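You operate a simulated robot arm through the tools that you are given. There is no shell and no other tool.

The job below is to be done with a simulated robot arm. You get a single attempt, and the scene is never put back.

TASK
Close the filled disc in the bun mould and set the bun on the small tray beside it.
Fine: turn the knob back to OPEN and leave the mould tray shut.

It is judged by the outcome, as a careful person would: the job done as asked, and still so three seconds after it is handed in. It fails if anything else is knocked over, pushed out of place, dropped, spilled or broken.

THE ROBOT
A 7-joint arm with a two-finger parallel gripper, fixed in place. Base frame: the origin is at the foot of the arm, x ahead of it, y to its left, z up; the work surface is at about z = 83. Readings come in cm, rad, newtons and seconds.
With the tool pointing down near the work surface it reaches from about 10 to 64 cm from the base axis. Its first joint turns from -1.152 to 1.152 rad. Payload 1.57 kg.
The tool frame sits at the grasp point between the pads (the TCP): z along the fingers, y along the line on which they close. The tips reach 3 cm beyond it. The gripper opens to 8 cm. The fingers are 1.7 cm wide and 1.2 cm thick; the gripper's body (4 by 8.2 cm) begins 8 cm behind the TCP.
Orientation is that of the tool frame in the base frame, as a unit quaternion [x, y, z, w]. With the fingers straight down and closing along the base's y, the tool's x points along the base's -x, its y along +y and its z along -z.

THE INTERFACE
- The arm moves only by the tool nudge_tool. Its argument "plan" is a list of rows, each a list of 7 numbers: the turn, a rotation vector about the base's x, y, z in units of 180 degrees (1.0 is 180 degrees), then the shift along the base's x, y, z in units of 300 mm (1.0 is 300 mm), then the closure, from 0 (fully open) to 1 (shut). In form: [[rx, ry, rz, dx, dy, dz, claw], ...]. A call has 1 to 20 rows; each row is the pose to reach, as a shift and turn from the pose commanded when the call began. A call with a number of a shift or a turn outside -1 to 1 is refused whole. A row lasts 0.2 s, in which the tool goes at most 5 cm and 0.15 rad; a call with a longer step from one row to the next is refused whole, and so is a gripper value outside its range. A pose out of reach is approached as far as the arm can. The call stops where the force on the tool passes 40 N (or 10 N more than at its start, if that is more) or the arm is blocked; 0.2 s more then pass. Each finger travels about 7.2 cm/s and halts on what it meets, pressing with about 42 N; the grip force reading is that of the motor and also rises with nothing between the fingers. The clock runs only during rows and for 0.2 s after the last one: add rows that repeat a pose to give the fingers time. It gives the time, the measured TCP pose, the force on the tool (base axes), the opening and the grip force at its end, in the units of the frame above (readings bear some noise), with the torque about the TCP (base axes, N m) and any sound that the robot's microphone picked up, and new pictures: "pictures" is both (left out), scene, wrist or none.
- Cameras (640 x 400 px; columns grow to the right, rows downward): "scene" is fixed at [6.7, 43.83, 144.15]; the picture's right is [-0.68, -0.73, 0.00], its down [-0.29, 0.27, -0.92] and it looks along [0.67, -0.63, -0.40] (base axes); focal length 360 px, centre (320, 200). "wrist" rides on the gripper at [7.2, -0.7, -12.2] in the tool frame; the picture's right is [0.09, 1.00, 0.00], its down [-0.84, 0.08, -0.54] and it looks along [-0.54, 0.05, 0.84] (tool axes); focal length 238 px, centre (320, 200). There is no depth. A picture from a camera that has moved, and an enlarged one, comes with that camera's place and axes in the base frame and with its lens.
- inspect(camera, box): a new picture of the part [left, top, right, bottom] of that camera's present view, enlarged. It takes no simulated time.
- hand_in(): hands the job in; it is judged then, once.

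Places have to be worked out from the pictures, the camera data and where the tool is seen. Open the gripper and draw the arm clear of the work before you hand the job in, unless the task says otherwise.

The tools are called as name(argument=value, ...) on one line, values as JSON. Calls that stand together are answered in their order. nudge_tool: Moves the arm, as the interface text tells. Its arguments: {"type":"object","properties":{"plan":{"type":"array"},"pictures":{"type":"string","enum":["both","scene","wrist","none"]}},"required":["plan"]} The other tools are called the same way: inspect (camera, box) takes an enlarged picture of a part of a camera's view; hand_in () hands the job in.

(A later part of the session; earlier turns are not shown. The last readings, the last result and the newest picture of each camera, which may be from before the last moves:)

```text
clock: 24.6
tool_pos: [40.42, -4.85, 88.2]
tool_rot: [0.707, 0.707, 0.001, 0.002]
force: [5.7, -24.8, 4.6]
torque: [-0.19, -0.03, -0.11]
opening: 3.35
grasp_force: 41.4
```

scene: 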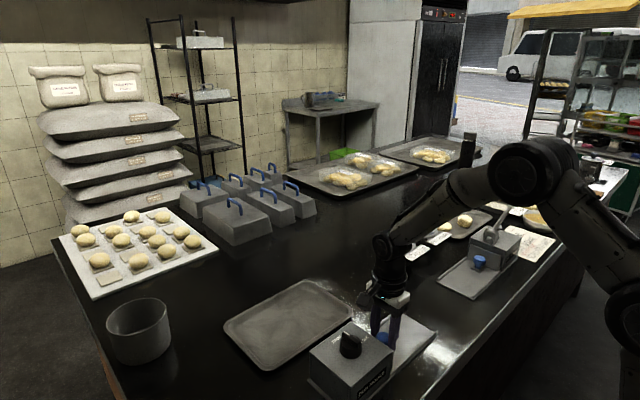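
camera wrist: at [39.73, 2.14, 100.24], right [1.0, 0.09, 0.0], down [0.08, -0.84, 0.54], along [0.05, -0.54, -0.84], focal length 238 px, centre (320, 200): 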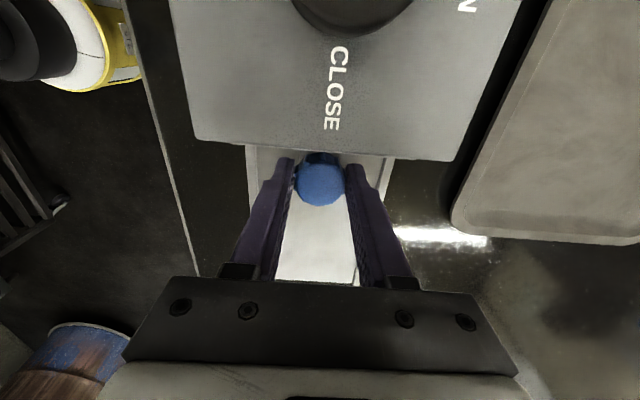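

The force rose to 25 N without motion, so the drawer is fully shut. I'll relax the push, release the blue knob, rise, and go above the OPEN/CLOSE knob while turning back to closing along y.

nudge_tool(plan=[[0, 0, 0, 0.001, -0.007, 0, 0.75], [0, 0, 0, 0.001, -0.007, 0, 0.6], [0, 0, 0, 0.001, -0.007, 0, 0.3], [0, 0, 0, 0.001, -0.007, 0, 0.3], [0, 0, 0, 0.001, -0.007, 0.03, 0.3], [0, 0, 0, 0.001, -0.007, 0.1, 0.3], [0, 0, 0, 0.001, -0.007, 0.2, 0.3], [0, 0, 0, 0.001, -0.007, 0.32, 0.3], [0, 0, 0.0455, 0, 0.02, 0.4, 0.2], [0, 0, 0.091, 0, 0.05, 0.45, 0.1], [0, 0, 0.1364, 0, 0.08, 0.47, 0], [0, 0, 0.1818, 0, 0.11, 0.47, 0], [0, 0, 0.2273, -0.002, 0.14, 0.47, 0], [0, 0, 0.2727, -0.004, 0.17, 0.47, 0], [0, 0, 0.3182, -0.006, 0.2, 0.47, 0], [0, 0, 0.3636, -0.008, 0.23, 0.47, 0], [0, 0, 0.4091, -0.01, 0.26, 0.47, 0], [0, 0, 0.4545, -0.01, 0.29, 0.47, 0], [0, 0, 0.5, -0.01, 0.305, 0.47, 0], [0, 0, 0.5, -0.01, 0.305, 0.47, 0]], pictures="both")

inspect(camera="scene", box=[300, 280, 460, 380])

inspect(camera="wrist", box=[200, 40, 440, 190])

```text
clock: 28.8
tool_pos: [40.15, 4.54, 102.23]
tool_rot: [-0.001, 1.0, 0.0, 0.0]
force: [0.3, 0.4, 0.0]
torque: [-0.01, 0.0, -0.03]
opening: 8.01
grasp_force: 0.1
camera wrist: at [32.85, 3.97, 114.38], right [-0.09, 1.0, 0.0], down [0.84, 0.08, 0.54], along [0.54, 0.05, -0.84], focal length 238 px, centre (320, 200)
```

scene: 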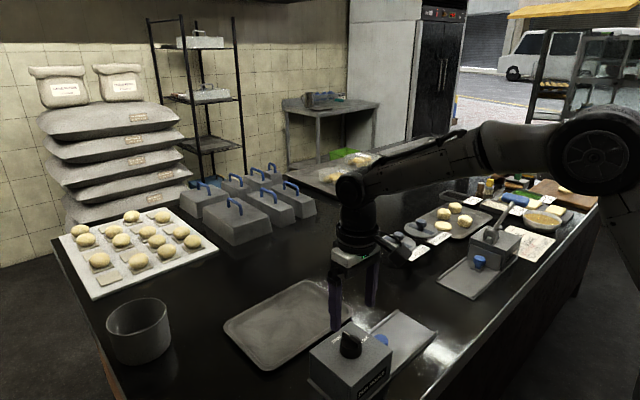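
wrist: 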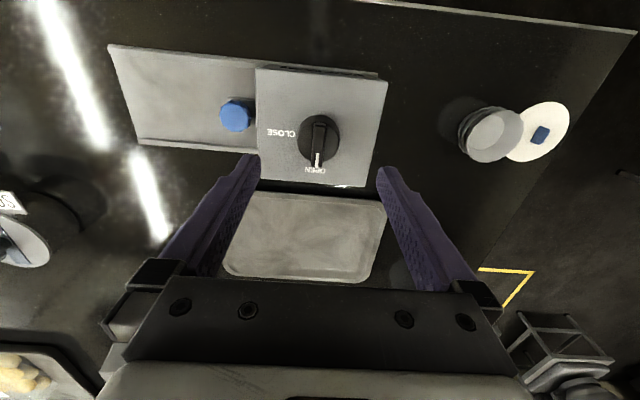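

```text
4.00 times, centred on (380, 330) of scene
camera zoom: at [6.7, 43.83, 144.15], right [-0.68, -0.73, 0.0], down [-0.29, 0.27, -0.92], along [0.67, -0.63, -0.4], focal length 1440 px, centre (80, -320)
```

zoom: 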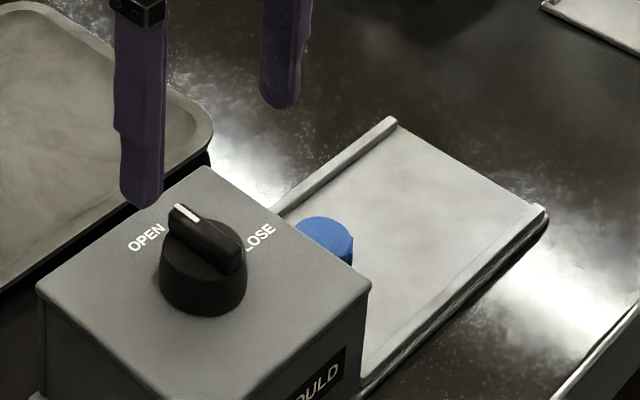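

```text
2.67 times, centred on (320, 115) of wrist
camera zoom: at [32.85, 3.97, 114.38], right [-0.09, 1.0, 0.0], down [0.84, 0.08, 0.54], along [0.54, 0.05, -0.84], focal length 636 px, centre (320, 427)
```

zoom: 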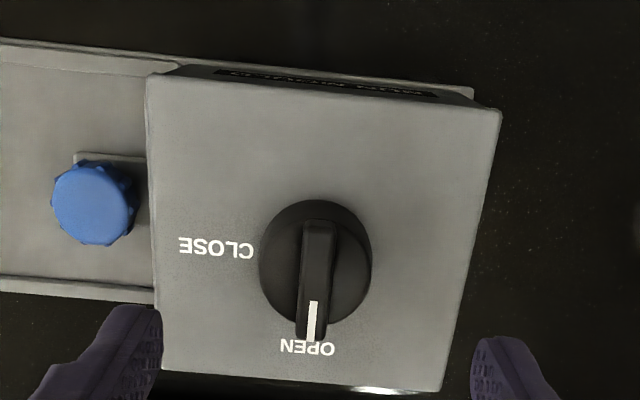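

The drawer is shut, and the knob's bar points to OPEN (+x), with CLOSE toward −y, so closing needs −90° about z. The knob axis is at about (40.45, 4.48). I'll look closer for its height profile.

inspect(camera="scene", box=[328, 322, 376, 364])

inspect(camera="wrist", box=[288, 105, 352, 175])

```text
9.52 times, centred on (352, 343) of scene
camera zoom: at [6.7, 43.83, 144.15], right [-0.68, -0.73, 0.0], down [-0.29, 0.27, -0.92], along [0.67, -0.63, -0.4], focal length 3429 px, centre (15, -1162)
```

zoom: 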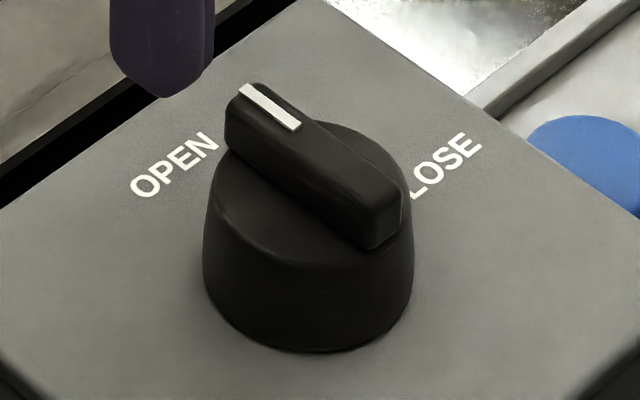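

```text
5.71 times, centred on (320, 140) of wrist
camera zoom: at [32.85, 3.97, 114.38], right [-0.09, 1.0, 0.0], down [0.84, 0.08, 0.54], along [0.54, 0.05, -0.84], focal length 1362 px, centre (320, 543)
```

zoom: 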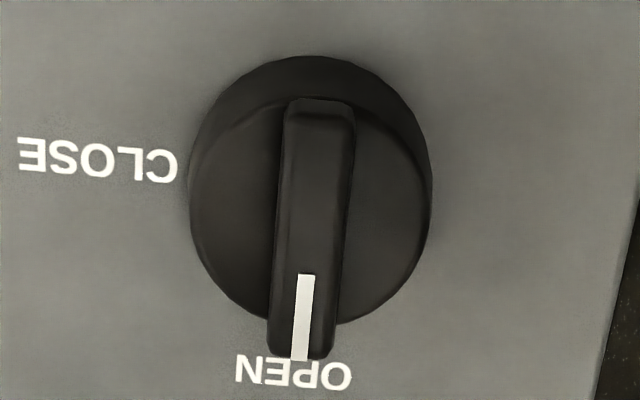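

The knob's bar spans about z 91.8 to 92.9 on top of a cone, and its axis is at (40.5, 4.5). I'll lower to TCP z≈95.0, which puts the tips at 92.0, and grip the bar.

nudge_tool(plan=[[0, 0, 0, 0.0117, -0.001, 0, 0.5], [0, 0, 0, 0.0117, -0.001, -0.08, 0.5], [0, 0, 0, 0.0117, -0.001, -0.16, 0.5], [0, 0, 0, 0.0117, -0.001, -0.21, 0.5], [0, 0, 0, 0.0117, -0.001, -0.237, 0.5], [0, 0, 0, 0.0117, -0.001, -0.237, 0.5]], pictures="wrist")

inspect(camera="scene", box=[312, 300, 392, 370])

inspect(camera="wrist", box=[240, 90, 400, 220])

```text
clock: 30.0
tool_pos: [40.69, 4.51, 96.11]
tool_rot: [0.0, 1.0, 0.0, 0.006]
force: [-0.4, -0.4, 2.3]
torque: [-0.06, 0.06, -0.03]
opening: 4.0
grasp_force: 0.2
stopped in row 5: the force on the tool passed its limit at 50 N (the readings are from after the stop); the commanded pose is now the measured one
camera wrist: at [33.23, 4.06, 108.15], right [-0.09, 1.0, 0.0], down [0.83, 0.08, 0.55], along [0.55, 0.05, -0.83], focal length 238 px, centre (320, 200)
```

wrist: 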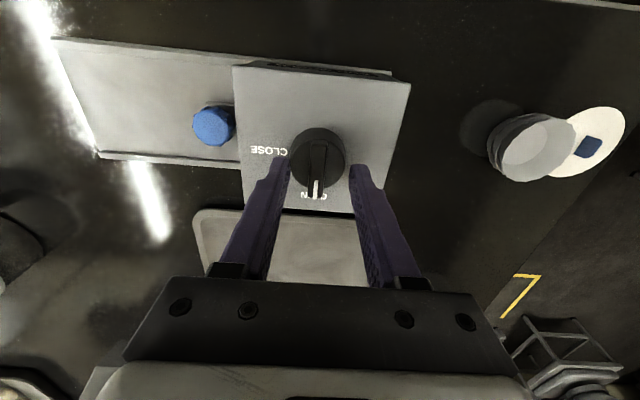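

```text
5.71 times, centred on (352, 335) of scene
camera zoom: at [6.69, 43.83, 144.15], right [-0.68, -0.73, 0.0], down [-0.29, 0.27, -0.92], along [0.67, -0.63, -0.4], focal length 2058 px, centre (137, -571)
```

zoom: 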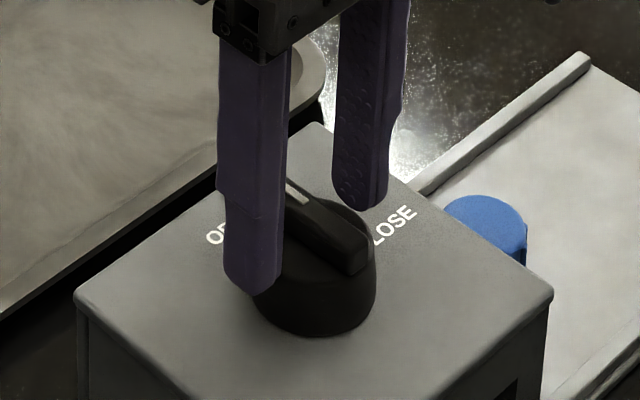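

```text
3.08 times, centred on (320, 155) of wrist
camera zoom: at [33.23, 4.06, 108.15], right [-0.09, 1.0, 0.0], down [0.83, 0.08, 0.55], along [0.55, 0.05, -0.83], focal length 733 px, centre (320, 338)
```

zoom: 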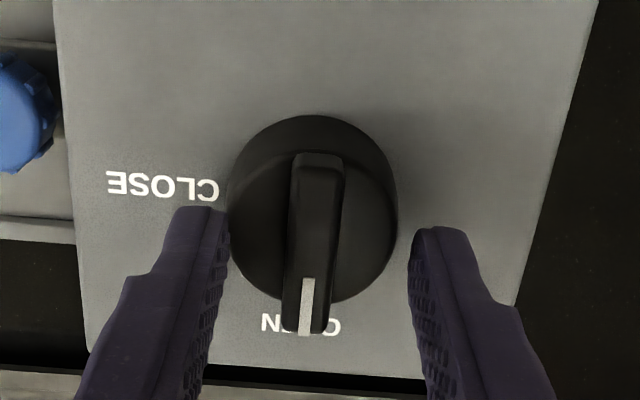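

The descent stopped at about z 96.1 on a fingertip contact. With a 4 cm opening, the tips probably touched the knob's 4.2 cm rim. The knob still points to OPEN. I'll rise a little, level the tool, open to 6.5 cm and come down with the fingers around the knob's body instead.

nudge_tool(plan=[[0, 0.0038, 0, -0.006, 0, 0.03, 0.5], [0, 0.0038, 0, -0.006, 0, 0.03, 0.19], [0, 0.0038, 0, -0.006, 0, 0.03, 0.19], [0, 0.0038, 0, -0.006, 0, 0.0, 0.19], [0, 0.0038, 0, -0.006, 0, -0.02, 0.19], [0, 0.0038, 0, -0.006, 0, -0.035, 0.19], [0, 0.0038, 0, -0.006, 0, -0.045, 0.19], [0, 0.0038, 0, -0.006, 0, -0.045, 0.19]], pictures="wrist")

inspect(camera="scene", box=[312, 300, 392, 370])

inspect(camera="wrist", box=[240, 90, 400, 220])

```text
clock: 31.8
tool_pos: [40.39, 4.64, 94.79]
tool_rot: [0.0, 1.0, 0.0, -0.002]
force: [0.6, 0.1, -0.4]
torque: [0.03, 0.0, 0.0]
opening: 6.46
grasp_force: 0.0
camera wrist: at [33.21, 4.08, 106.83], right [-0.09, 1.0, 0.0], down [0.84, 0.08, 0.54], along [0.54, 0.05, -0.84], focal length 238 px, centre (320, 200)
```

wrist: 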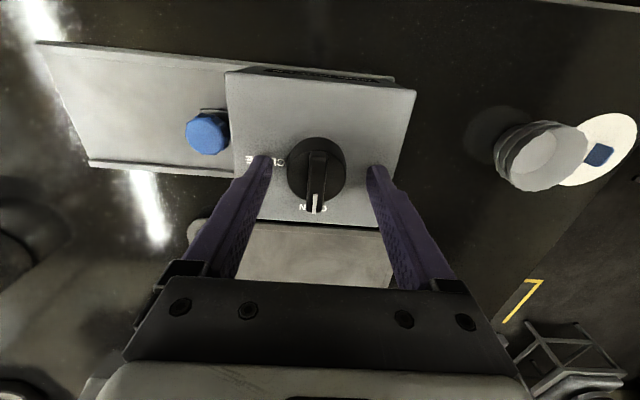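

```text
5.71 times, centred on (352, 335) of scene
camera zoom: at [6.7, 43.83, 144.15], right [-0.68, -0.73, 0.0], down [-0.29, 0.27, -0.92], along [0.67, -0.63, -0.4], focal length 2058 px, centre (137, -571)
```

zoom: 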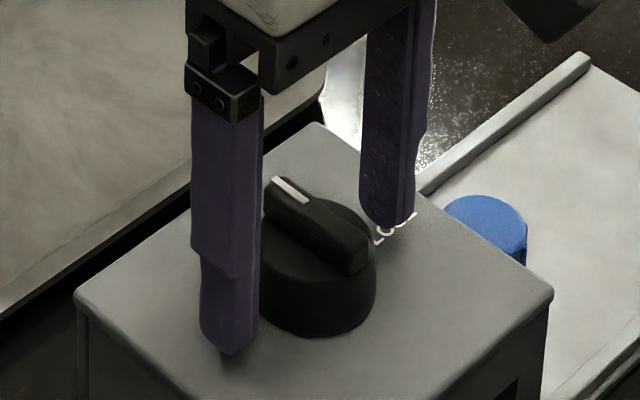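

```text
3.08 times, centred on (320, 155) of wrist
camera zoom: at [33.21, 4.08, 106.83], right [-0.09, 1.0, 0.0], down [0.84, 0.08, 0.54], along [0.54, 0.05, -0.84], focal length 733 px, centre (320, 338)
```

zoom: 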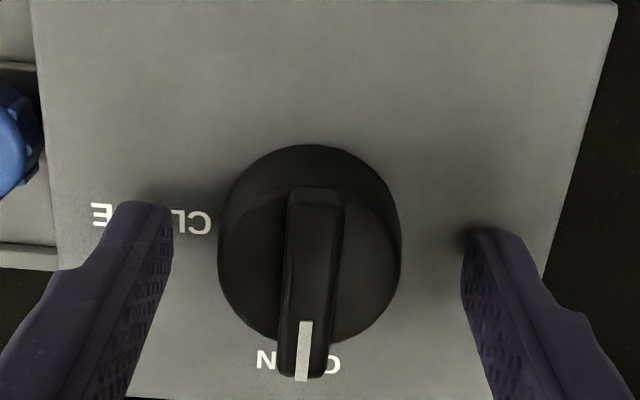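

There's no contact now, and the fingers straddle the whole knob. I'll centre on (40.5, 4.5), lower another 1 cm and close on the knob body.

nudge_tool(plan=[[0, 0, 0, 0.003, -0.004, -0.012, 0.19], [0, 0, 0, 0.003, -0.004, -0.024, 0.19], [0, 0, 0, 0.003, -0.004, -0.034, 0.19], [0, 0, 0, 0.003, -0.004, -0.034, 0.19], [0, 0, 0, 0.003, -0.004, -0.034, 0.4], [0, 0, 0, 0.003, -0.004, -0.034, 0.6], [0, 0, 0, 0.003, -0.004, -0.034, 0.6], [0, 0, 0, 0.003, -0.004, -0.034, 0.6]], pictures="wrist")

inspect(camera="scene", box=[312, 300, 392, 370])

inspect(camera="wrist", box=[240, 90, 400, 220])

```text
clock: 33.6
tool_pos: [40.69, 4.36, 93.92]
tool_rot: [0.0, 1.0, -0.001, 0.002]
force: [2.1, -13.0, 31.5]
torque: [-0.77, 0.2, 0.02]
opening: 4.58
grasp_force: 7.2
camera wrist: at [33.35, 3.86, 105.97], right [-0.09, 1.0, 0.0], down [0.83, 0.08, 0.55], along [0.54, 0.05, -0.84], focal length 238 px, centre (320, 200)
```

wrist: 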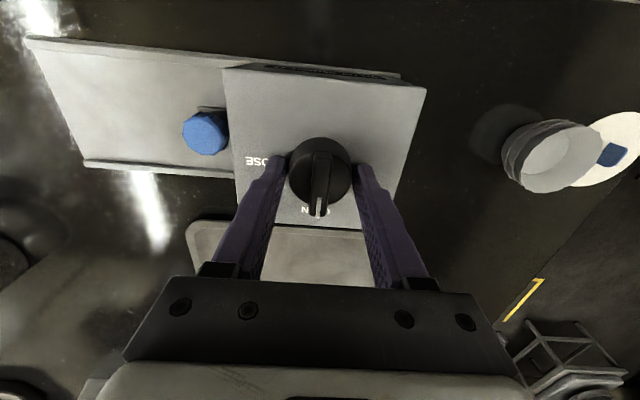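

```text
5.71 times, centred on (352, 335) of scene
camera zoom: at [6.66, 43.79, 144.17], right [-0.68, -0.73, 0.0], down [-0.29, 0.27, -0.92], along [0.67, -0.63, -0.4], focal length 2058 px, centre (137, -571)
```

zoom: 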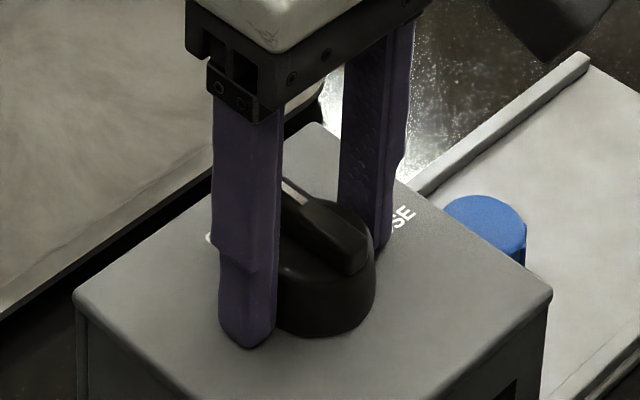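

```text
3.08 times, centred on (320, 155) of wrist
camera zoom: at [33.35, 3.86, 105.97], right [-0.09, 1.0, 0.0], down [0.83, 0.08, 0.55], along [0.54, 0.05, -0.84], focal length 733 px, centre (320, 338)
```

zoom: 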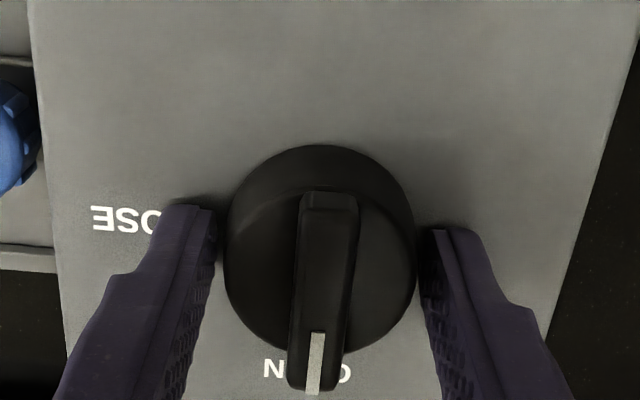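

The opening stopped at 4.58 cm with an upward force of 31 N, so the tips may be touching the block's top. I'll ease up by 0.25 cm while holding the closing command and re-read.

nudge_tool(plan=[[0, 0, 0, 0, 0, 0.004, 0.6], [0, 0, 0, 0, 0, 0.008, 0.6], [0, 0, 0, 0, 0, 0.008, 0.6]], pictures="none")

inspect(camera="wrist", box=[240, 90, 400, 220])

inspect(camera="scene", box=[312, 300, 392, 370])

```text
clock: 34.4
tool_pos: [40.59, 4.44, 93.94]
tool_rot: [0.0, 1.0, 0.001, -0.002]
force: [9.8, -14.4, 10.5]
torque: [-0.32, -0.52, 0.02]
opening: 4.35
grasp_force: 6.3
```

```text
3.08 times, centred on (320, 155) of wrist
camera zoom: at [33.35, 3.92, 106.03], right [-0.09, 1.0, 0.0], down [0.84, 0.08, 0.54], along [0.54, 0.05, -0.84], focal length 733 px, centre (320, 338)
```

zoom: 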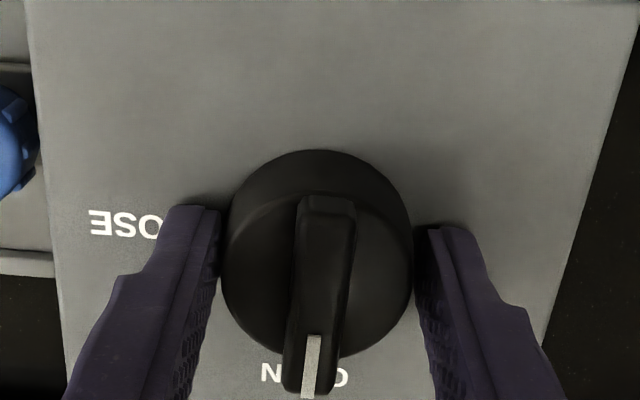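

```text
5.71 times, centred on (352, 335) of scene
camera zoom: at [6.71, 43.79, 144.16], right [-0.68, -0.73, 0.0], down [-0.29, 0.27, -0.92], along [0.67, -0.63, -0.4], focal length 2058 px, centre (137, -571)
```

zoom: 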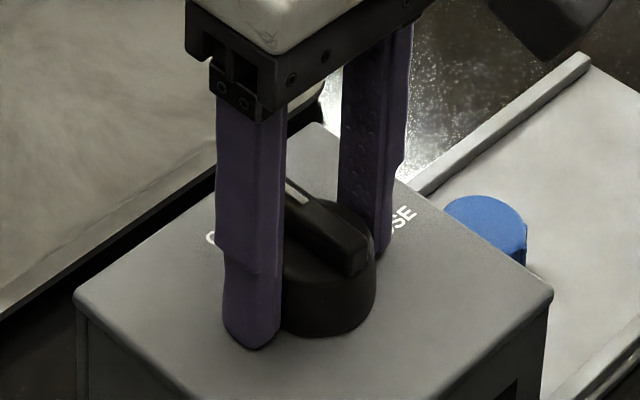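

The force fell and the fingers moved inward, so the tips were rubbing on the block's top. I'll rise another 0.3 cm so they can close fully on the knob body.

nudge_tool(plan=[[0, 0, 0, 0, 0, 0.005, 0.6], [0, 0, 0, 0, 0, 0.01, 0.6], [0, 0, 0, 0, 0, 0.01, 0.6], [0, 0, 0, 0, 0, 0.01, 0.6]], pictures="none")

inspect(camera="wrist", box=[240, 90, 400, 220])

inspect(camera="scene", box=[312, 300, 392, 370])

```text
clock: 35.4
tool_pos: [40.52, 4.57, 94.13]
tool_rot: [0.0, 1.0, 0.0, -0.003]
force: [-1.2, -13.0, -3.5]
torque: [-0.26, 0.05, -0.05]
opening: 4.32
grasp_force: 6.3
```

```text
3.08 times, centred on (320, 155) of wrist
camera zoom: at [33.26, 3.95, 106.3], right [-0.09, 1.0, 0.0], down [0.84, 0.08, 0.54], along [0.54, 0.05, -0.84], focal length 733 px, centre (320, 338)
```

zoom: 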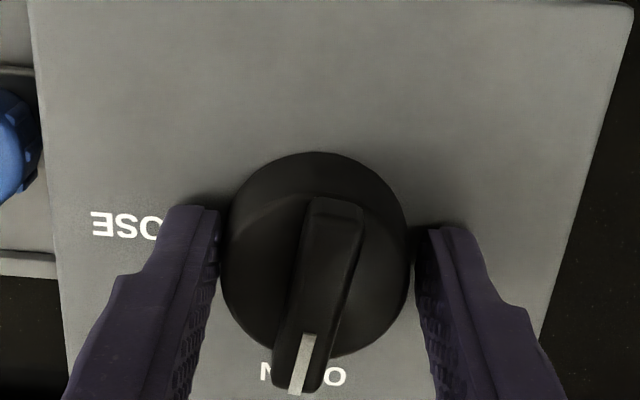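

```text
5.71 times, centred on (352, 335) of scene
camera zoom: at [6.7, 43.79, 144.16], right [-0.68, -0.73, 0.0], down [-0.29, 0.27, -0.92], along [0.67, -0.63, -0.4], focal length 2058 px, centre (137, -571)
```

zoom: 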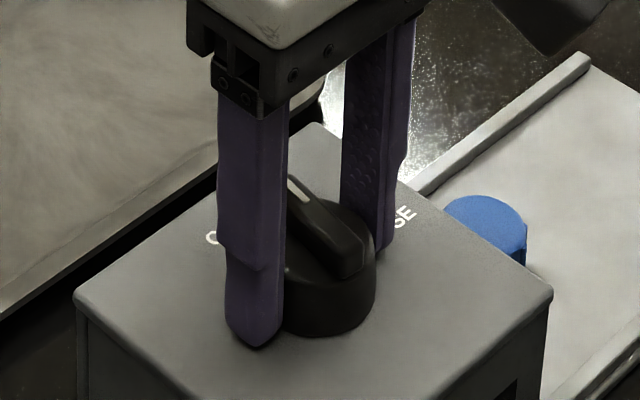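

The bar has turned slightly (about 8° toward CLOSE), so the fingers do touch the knob, but they're off centre: −13 N in y and weak grip. I'll shift 0.13 cm toward −y and command a firmer closure.

nudge_tool(plan=[[0, 0, 0, 0, -0.003, 0, 0.7], [0, 0, 0, 0, -0.0045, 0, 0.85], [0, 0, 0, 0, -0.0045, 0, 0.85], [0, 0, 0, 0, -0.0045, 0, 0.85]], pictures="none")

inspect(camera="wrist", box=[240, 90, 400, 220])

```text
clock: 36.4
tool_pos: [40.62, 4.37, 94.31]
tool_rot: [0.0, 1.0, 0.001, -0.002]
force: [2.0, -7.7, -10.9]
torque: [-0.13, -0.64, 0.03]
opening: 4.1
grasp_force: 44.6
```

```text
3.08 times, centred on (320, 155) of wrist
camera zoom: at [33.31, 3.84, 106.34], right [-0.09, 1.0, 0.0], down [0.84, 0.08, 0.54], along [0.54, 0.05, -0.84], focal length 733 px, centre (320, 338)
```

zoom: 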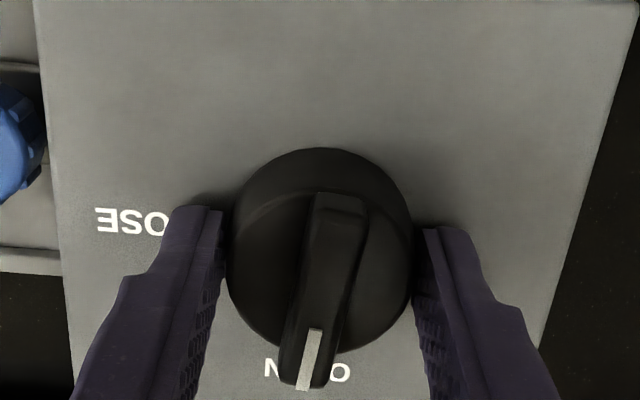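

The knob is now gripped firmly (4.1 cm, 44.6 N). I'll turn it −85° about z toward CLOSE and see how far the pointer goes.

nudge_tool(plan=[[0, 0, -0.03, 0, -0.001, 0, 0.85], [0, 0, -0.07, 0, -0.001, 0, 0.85], [0, 0, -0.112, 0, -0.001, 0, 0.85], [0, 0, -0.155, 0, -0.001, 0, 0.85], [0, 0, -0.198, 0, -0.001, 0, 0.85], [0, 0, -0.241, 0, -0.001, 0, 0.85], [0, 0, -0.284, 0, -0.001, 0, 0.85], [0, 0, -0.327, 0, -0.001, 0, 0.85], [0, 0, -0.37, 0, -0.001, 0, 0.85], [0, 0, -0.41, 0, -0.001, 0, 0.85], [0, 0, -0.445, 0, -0.001, 0, 0.85], [0, 0, -0.47, 0, -0.001, 0, 0.85], [0, 0, -0.47, 0, -0.001, 0, 0.85]], pictures="both")

inspect(camera="wrist", box=[240, 90, 400, 220])

inspect(camera="scene", box=[312, 300, 392, 370])

```text
clock: 39.2
tool_pos: [40.53, 4.25, 94.17]
tool_rot: [0.674, 0.739, 0.001, -0.001]
force: [-6.3, -2.8, -2.8]
torque: [-0.29, 0.22, 1.06]
opening: 4.13
grasp_force: 44.6
camera wrist: at [39.07, 11.53, 106.35], right [0.98, 0.19, 0.0], down [0.16, -0.83, 0.54], along [0.1, -0.53, -0.84], focal length 238 px, centre (320, 200)
```

scene: 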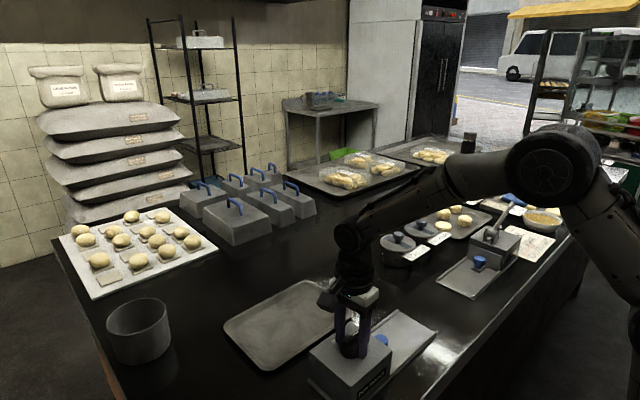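
wrist: 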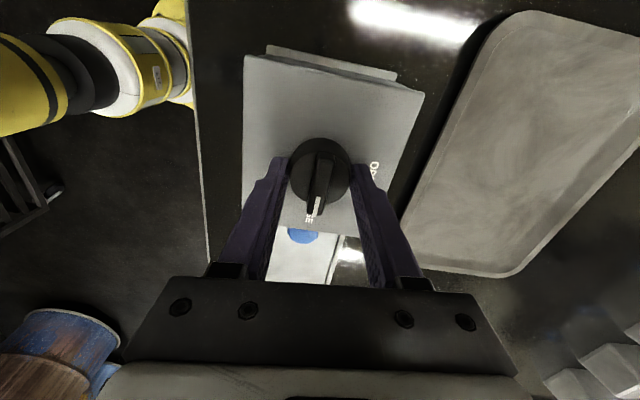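

```text
3.08 times, centred on (320, 155) of wrist
camera zoom: at [39.07, 11.53, 106.35], right [0.98, 0.19, 0.0], down [0.16, -0.83, 0.54], along [0.1, -0.53, -0.84], focal length 733 px, centre (320, 338)
```

zoom: 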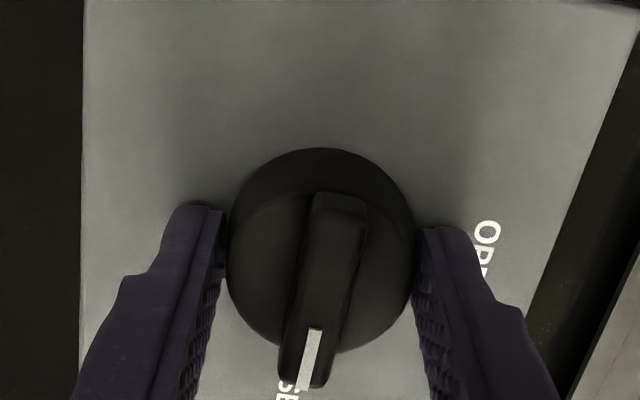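

```text
5.71 times, centred on (352, 335) of scene
camera zoom: at [6.69, 43.82, 144.16], right [-0.68, -0.73, 0.0], down [-0.29, 0.27, -0.92], along [0.67, -0.63, -0.4], focal length 2058 px, centre (137, -571)
```

zoom: 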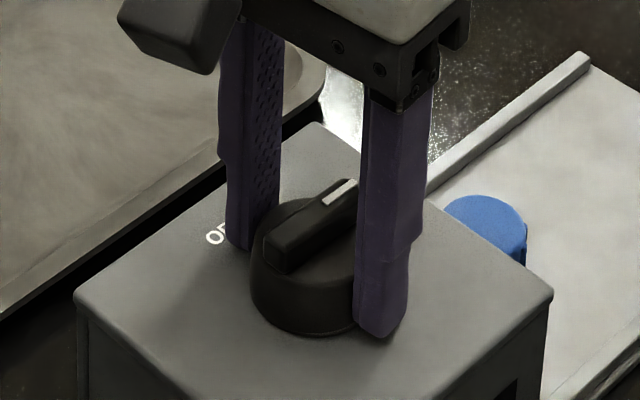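

The knob turned with the gripper and points at CLOSE, with about 85° of tool turn on top of the initial 6°. The torque is 1.06 Nm, so I'll try a few more degrees to see whether this is the end stop.

nudge_tool(plan=[[0, 0, -0.01, 0, 0, 0, 0.85], [0, 0, -0.02, 0, 0, 0, 0.85], [0, 0, -0.02, 0, 0, 0, 0.85], [0, 0, -0.02, 0, 0, 0, 0.85]], pictures="none")

inspect(camera="wrist", box=[240, 90, 400, 220])

```text
clock: 40.2
tool_pos: [40.4, 4.35, 94.34]
tool_rot: [0.696, 0.718, 0.001, -0.002]
force: [-9.6, -2.0, 4.0]
torque: [-0.1, 0.41, 0.69]
opening: 4.09
grasp_force: 44.6
```

```text
3.08 times, centred on (320, 155) of wrist
camera zoom: at [39.51, 11.58, 106.39], right [0.99, 0.12, 0.0], down [0.1, -0.84, 0.54], along [0.07, -0.54, -0.84], focal length 733 px, centre (320, 338)
```

zoom: 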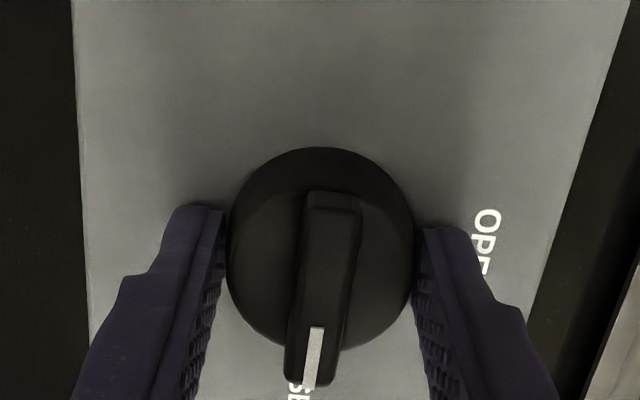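

The knob slipped a little in the grip, so it's against the CLOSE end stop. I'll hold it there for about 1.5 s so the mould completes its fold.

nudge_tool(plan=[[0, 0, 0, 0, 0, 0, 0.85], [0, 0, 0, 0, 0, 0, 0.85], [0, 0, 0, 0, 0, 0, 0.85], [0, 0, 0, 0, 0, 0, 0.85], [0, 0, 0, 0, 0, 0, 0.85], [0, 0, 0, 0, 0, 0, 0.85], [0, 0, 0, 0, 0, 0, 0.85]], pictures="scene")

inspect(camera="scene", box=[300, 300, 440, 390])

```text
clock: 41.8
tool_pos: [40.47, 4.24, 94.11]
tool_rot: [0.696, 0.718, 0.001, 0.0]
force: [-12.4, -0.8, 10.7]
torque: [0.01, 0.41, 0.47]
opening: 4.13
grasp_force: 44.8
```

scene: 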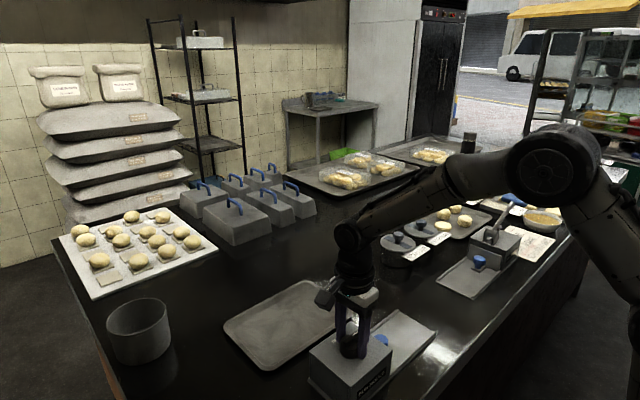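

```text
4.44 times, centred on (370, 345) of scene
camera zoom: at [6.65, 43.82, 144.16], right [-0.68, -0.73, 0.0], down [-0.29, 0.27, -0.92], along [0.67, -0.63, -0.4], focal length 1600 px, centre (98, -444)
```

zoom: 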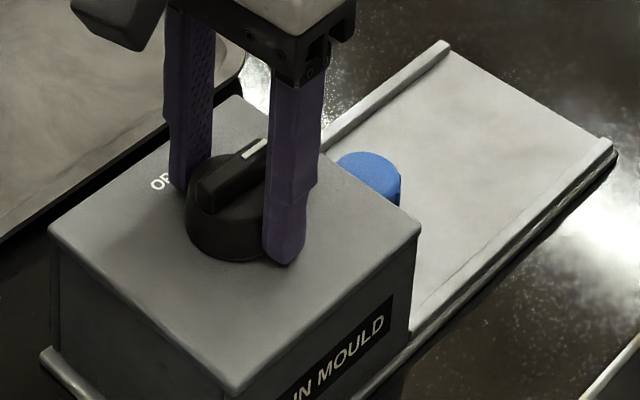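

The knob points to CLOSE and everything else is unchanged. Now I turn it back, +91° about z, to OPEN.

nudge_tool(plan=[[0, 0, 0.025, -0.002, 0.001, 0, 0.85], [0, 0, 0.065, -0.002, 0.001, 0, 0.85], [0, 0, 0.108, -0.002, 0.001, 0, 0.85], [0, 0, 0.151, -0.002, 0.001, 0, 0.85], [0, 0, 0.194, -0.002, 0.001, 0, 0.85], [0, 0, 0.237, -0.002, 0.001, 0, 0.85], [0, 0, 0.28, -0.002, 0.001, 0, 0.85], [0, 0, 0.323, -0.002, 0.001, 0, 0.85], [0, 0, 0.366, -0.002, 0.001, 0, 0.85], [0, 0, 0.409, -0.002, 0.001, 0, 0.85], [0, 0, 0.445, -0.002, 0.001, 0, 0.85], [0, 0, 0.475, -0.002, 0.001, 0, 0.85], [0, 0, 0.495, -0.002, 0.001, 0, 0.85], [0, 0, 0.505, -0.002, 0.001, 0, 0.85], [0, 0, 0.505, -0.002, 0.001, 0, 0.85]], pictures="wrist")

inspect(camera="wrist", box=[240, 90, 400, 220])

inspect(camera="scene", box=[300, 300, 440, 390])

```text
clock: 45.0
tool_pos: [40.55, 4.37, 94.18]
tool_rot: [-0.023, 1.0, 0.0, 0.0]
force: [10.6, 2.4, 0.1]
torque: [0.11, -0.8, -0.39]
opening: 4.1
grasp_force: 44.7
camera wrist: at [33.31, 3.51, 106.37], right [-0.14, 0.99, 0.0], down [0.83, 0.12, 0.54], along [0.54, 0.08, -0.84], focal length 238 px, centre (320, 200)
```

wrist: 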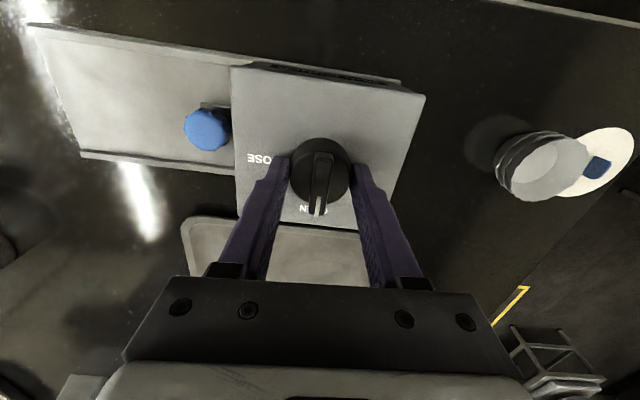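

```text
3.08 times, centred on (320, 155) of wrist
camera zoom: at [33.31, 3.51, 106.37], right [-0.14, 0.99, 0.0], down [0.83, 0.12, 0.54], along [0.54, 0.08, -0.84], focal length 733 px, centre (320, 338)
```

zoom: 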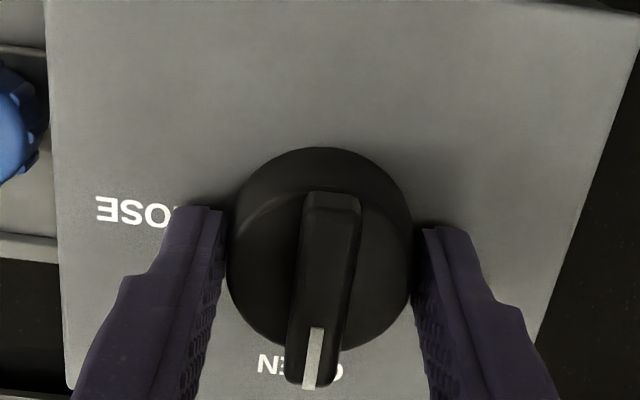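

```text
4.44 times, centred on (370, 345) of scene
camera zoom: at [6.72, 43.83, 144.15], right [-0.68, -0.73, 0.0], down [-0.29, 0.27, -0.92], along [0.67, -0.63, -0.4], focal length 1600 px, centre (98, -444)
```

zoom: 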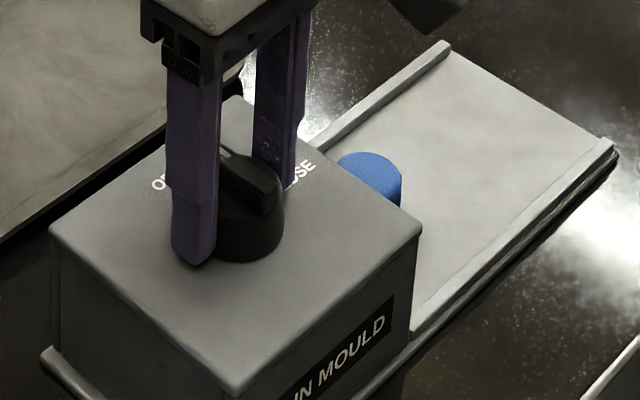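

The bar is back over OPEN with the tool at +2.6°. I'll release, lift away, and go back above the blue drawer knob while turning −92.6°.

nudge_tool(plan=[[0, 0, 0, 0, 0, 0, 0.5], [0, 0, 0, 0, 0, 0, 0.25], [0, 0, 0, 0, 0, 0, 0.25], [0, 0, 0, 0, 0, 0.06, 0.25], [0, 0, 0, 0, 0, 0.15, 0.25], [0, 0, 0, 0, 0, 0.24, 0.25], [0, 0, -0.04, 0, -0.02, 0.27, 0.25], [0, 0, -0.083, 0, -0.05, 0.27, 0.25], [0, 0, -0.126, 0, -0.08, 0.27, 0.25], [0, 0, -0.169, 0, -0.11, 0.27, 0.25], [0, 0, -0.212, 0, -0.14, 0.27, 0.25], [0, 0, -0.255, 0, -0.17, 0.27, 0.25], [0, 0, -0.298, 0, -0.2, 0.27, 0.25], [0, 0, -0.341, 0, -0.23, 0.27, 0.25], [0, 0, -0.384, 0, -0.26, 0.27, 0.25], [0, 0, -0.427, 0, -0.29, 0.27, 0.25], [0, 0, -0.47, 0, -0.31, 0.27, 0.25], [0, 0, -0.513, 0, -0.31, 0.27, 0.25], [0, 0, -0.513, 0, -0.31, 0.27, 0.25]], pictures="both")

inspect(camera="wrist", box=[220, 0, 420, 190])

inspect(camera="scene", box=[300, 300, 440, 390])

```text
clock: 49.0
tool_pos: [40.52, -4.8, 102.27]
tool_rot: [0.706, 0.708, 0.0, -0.001]
force: [0.0, -0.2, -0.1]
torque: [-0.03, -0.01, 0.0]
opening: 5.99
grasp_force: 0.0
camera wrist: at [39.68, 2.38, 114.47], right [1.0, 0.1, 0.0], down [0.08, -0.84, 0.54], along [0.05, -0.54, -0.84], focal length 238 px, centre (320, 200)
```

scene: 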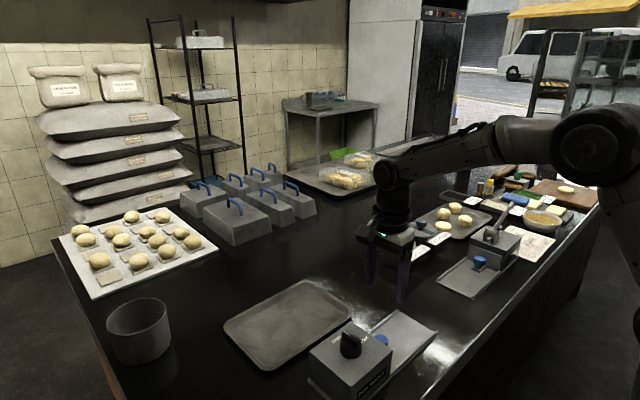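
wrist: 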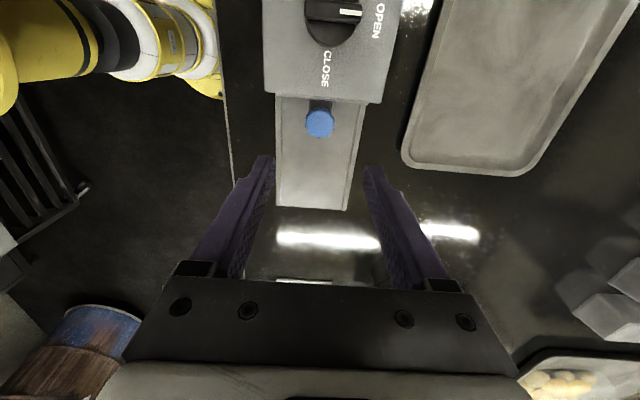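

```text
2.11 times, centred on (320, 95) of wrist
camera zoom: at [39.68, 2.38, 114.47], right [1.0, 0.1, 0.0], down [0.08, -0.84, 0.54], along [0.05, -0.54, -0.84], focal length 502 px, centre (320, 421)
```

zoom: 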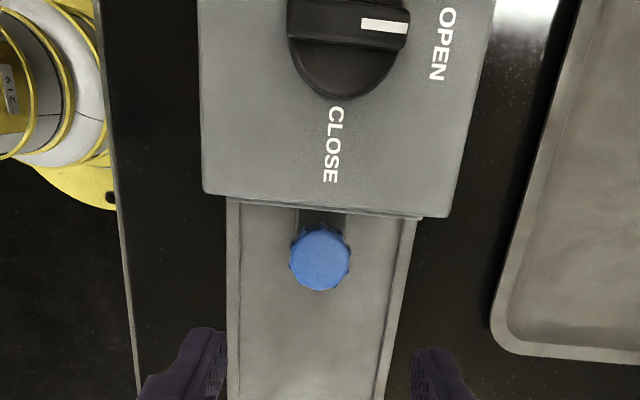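

```text
4.44 times, centred on (370, 345) of scene
camera zoom: at [6.7, 43.83, 144.15], right [-0.68, -0.73, 0.0], down [-0.29, 0.27, -0.92], along [0.67, -0.63, -0.4], focal length 1600 px, centre (98, -444)
```

zoom: 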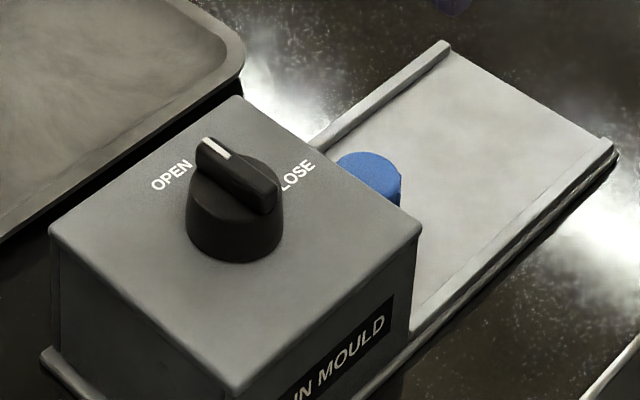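

The knob points cleanly at OPEN and the drawer is shut. I'll lower onto the blue knob and grip it as before.

nudge_tool(plan=[[0, 0, 0, 0, -0.004, -0.1, 0.25], [0, 0, 0, 0, -0.004, -0.21, 0.25], [0, 0, 0, 0, -0.004, -0.32, 0.25], [0, 0, 0, 0, -0.004, -0.4, 0.25], [0, 0, 0, 0, -0.004, -0.45, 0.25], [0, 0, 0, 0, -0.004, -0.471, 0.25], [0, 0, 0, 0, -0.004, -0.471, 0.25], [0, 0, 0, 0, -0.004, -0.471, 0.5], [0, 0, 0, 0, -0.004, -0.471, 0.75], [0, 0, 0, 0, -0.004, -0.471, 0.75], [0, 0, 0, 0, -0.004, -0.471, 0.75]], pictures="wrist")

```text
clock: 51.4
tool_pos: [40.46, -5.12, 88.21]
tool_rot: [0.705, 0.709, 0.002, 0.0]
force: [6.2, 0.1, -6.2]
torque: [-0.02, -0.1, -0.02]
opening: 3.35
grasp_force: 41.9
camera wrist: at [39.67, 2.2, 100.41], right [1.0, 0.1, 0.0], down [0.08, -0.84, 0.54], along [0.05, -0.54, -0.84], focal length 238 px, centre (320, 200)
```

wrist: 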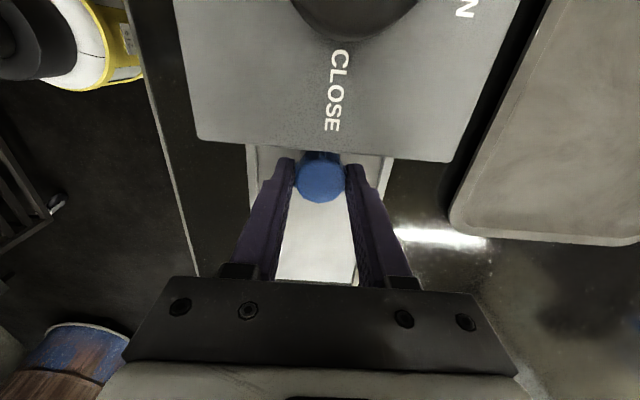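

The knob is gripped with small forces. I'll pull the drawer out smoothly by about 11.6 cm.

nudge_tool(plan=[[0, 0, 0, 0, -0.006, 0, 0.75], [0, 0, 0, 0, -0.02, 0, 0.75], [0, 0, 0, 0, -0.042, 0, 0.75], [0, 0, 0, 0, -0.075, 0, 0.75], [0, 0, 0, 0, -0.112, 0, 0.75], [0, 0, 0, 0, -0.15, 0, 0.75], [0, 0, 0, 0, -0.188, 0, 0.75], [0, 0, 0, 0, -0.226, 0, 0.75], [0, 0, 0, 0, -0.262, 0, 0.75], [0, 0, 0, 0, -0.296, 0, 0.75], [0, 0, 0, 0, -0.326, 0, 0.75], [0, 0, 0, 0, -0.35, 0, 0.75], [0, 0, 0, 0, -0.37, 0, 0.75], [0, 0, 0, 0, -0.382, 0, 0.75], [0, 0, 0, 0, -0.387, 0, 0.75], [0, 0, 0, 0, -0.387, 0, 0.75]], pictures="both")

inspect(camera="scene", box=[320, 280, 460, 390])

inspect(camera="wrist", box=[220, 0, 440, 150])

```text
clock: 54.8
tool_pos: [40.47, -16.68, 88.25]
tool_rot: [0.705, 0.709, 0.0, 0.0]
force: [0.1, -2.1, 8.8]
torque: [-0.35, 0.11, 0.07]
opening: 3.34
grasp_force: 41.7
camera wrist: at [39.67, -9.41, 100.39], right [1.0, 0.1, 0.0], down [0.08, -0.84, 0.54], along [0.05, -0.54, -0.84], focal length 238 px, centre (320, 200)
```

scene: 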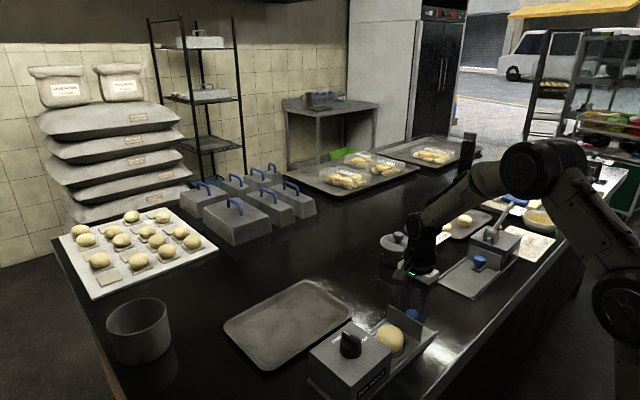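
wrist: 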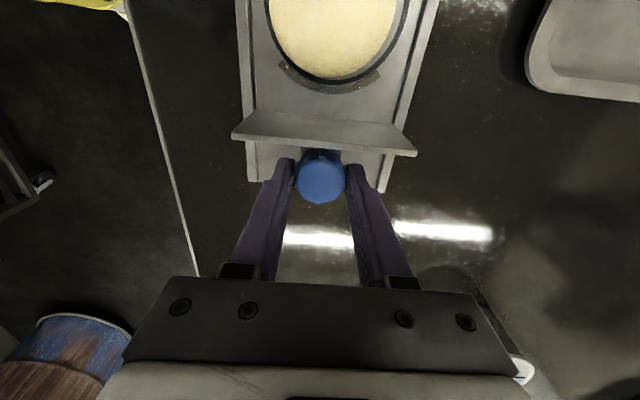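

```text
3.64 times, centred on (390, 335) of scene
camera zoom: at [6.69, 43.83, 144.15], right [-0.68, -0.73, 0.0], down [-0.29, 0.27, -0.92], along [0.67, -0.63, -0.4], focal length 1309 px, centre (66, -291)
```

zoom: 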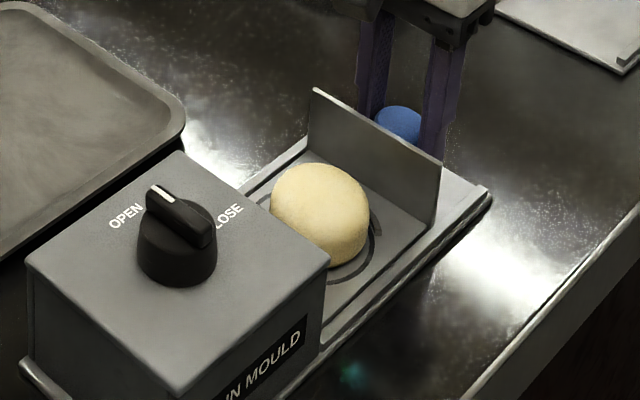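

```text
2.67 times, centred on (330, 75) of wrist
camera zoom: at [39.67, -9.41, 100.39], right [1.0, 0.1, 0.0], down [0.08, -0.84, 0.54], along [0.05, -0.54, -0.84], focal length 636 px, centre (293, 533)
```

zoom: 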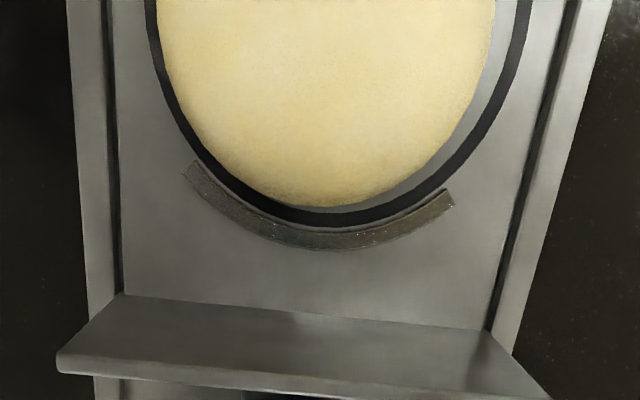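

The bun has formed, a smooth dome about 6 cm wide in the cup. I'll release the blue knob, lift, and move above the bun to look down on it.

nudge_tool(plan=[[0, 0, 0, 0, 0, 0, 0.5], [0, 0, 0, 0, 0, 0, 0.3], [0, 0, 0, 0, 0, 0, 0.3], [0, 0, 0, 0, 0, 0.04, 0.3], [0, 0, 0, 0, 0, 0.12, 0.3], [0, 0, 0, 0, 0, 0.22, 0.2], [0, 0, 0, 0, 0, 0.33, 0.1], [0, 0, 0, 0, 0.04, 0.4, 0], [0, 0, 0, 0, 0.12, 0.4, 0], [0, 0, 0, 0, 0.2, 0.4, 0], [0, 0, 0, 0, 0.27, 0.4, 0], [0, 0, 0, 0, 0.3, 0.4, 0], [0, 0, 0, 0, 0.3, 0.4, 0]], pictures="both")

inspect(camera="scene", box=[320, 280, 460, 390])

inspect(camera="wrist", box=[230, 60, 410, 200])

```text
clock: 57.6
tool_pos: [40.5, -7.71, 100.29]
tool_rot: [0.705, 0.709, 0.001, 0.0]
force: [0.3, 0.1, -0.7]
torque: [0.03, 0.03, 0.0]
opening: 7.99
grasp_force: 0.0
camera wrist: at [39.64, -0.4, 112.37], right [1.0, 0.1, 0.0], down [0.08, -0.84, 0.54], along [0.05, -0.54, -0.84], focal length 238 px, centre (320, 200)
```

scene: 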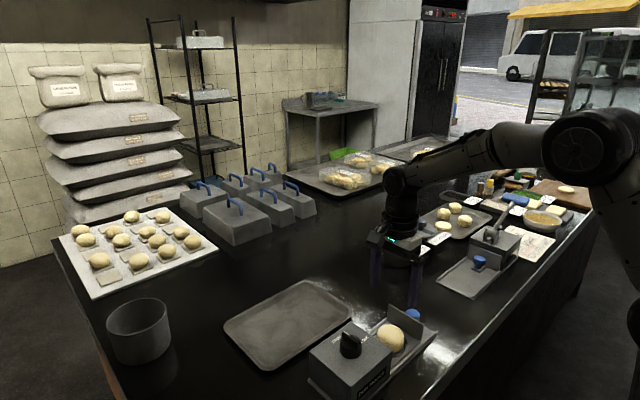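
wrist: 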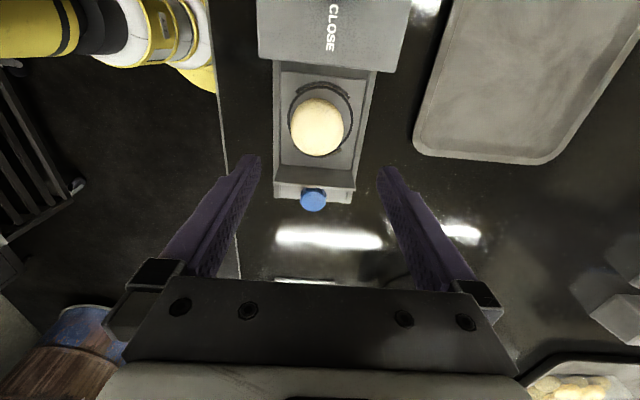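

```text
3.64 times, centred on (390, 335) of scene
camera zoom: at [6.7, 43.83, 144.15], right [-0.68, -0.73, 0.0], down [-0.29, 0.27, -0.92], along [0.67, -0.63, -0.4], focal length 1309 px, centre (66, -291)
```

zoom: 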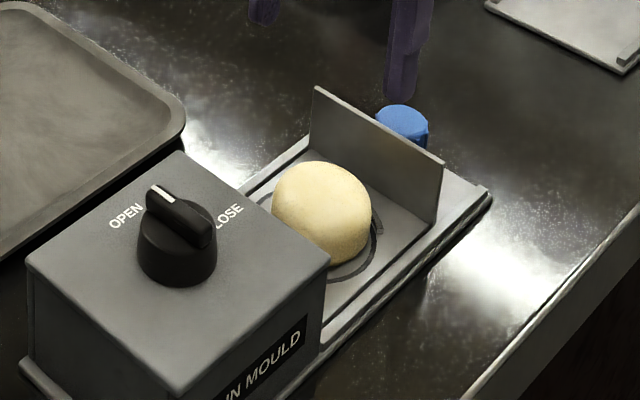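

```text
2.86 times, centred on (320, 130) of wrist
camera zoom: at [39.64, -0.4, 112.37], right [1.0, 0.1, 0.0], down [0.08, -0.84, 0.54], along [0.05, -0.54, -0.84], focal length 681 px, centre (320, 400)
```

zoom: 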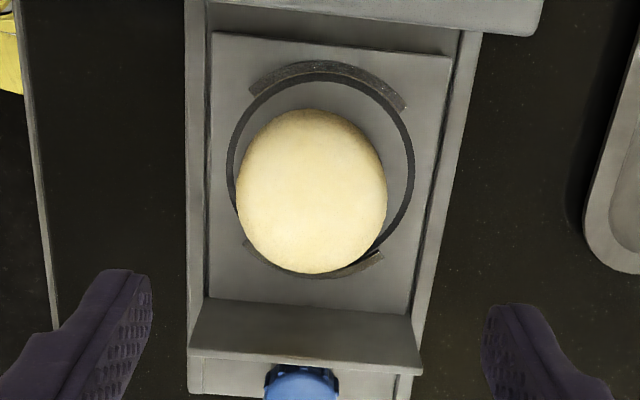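

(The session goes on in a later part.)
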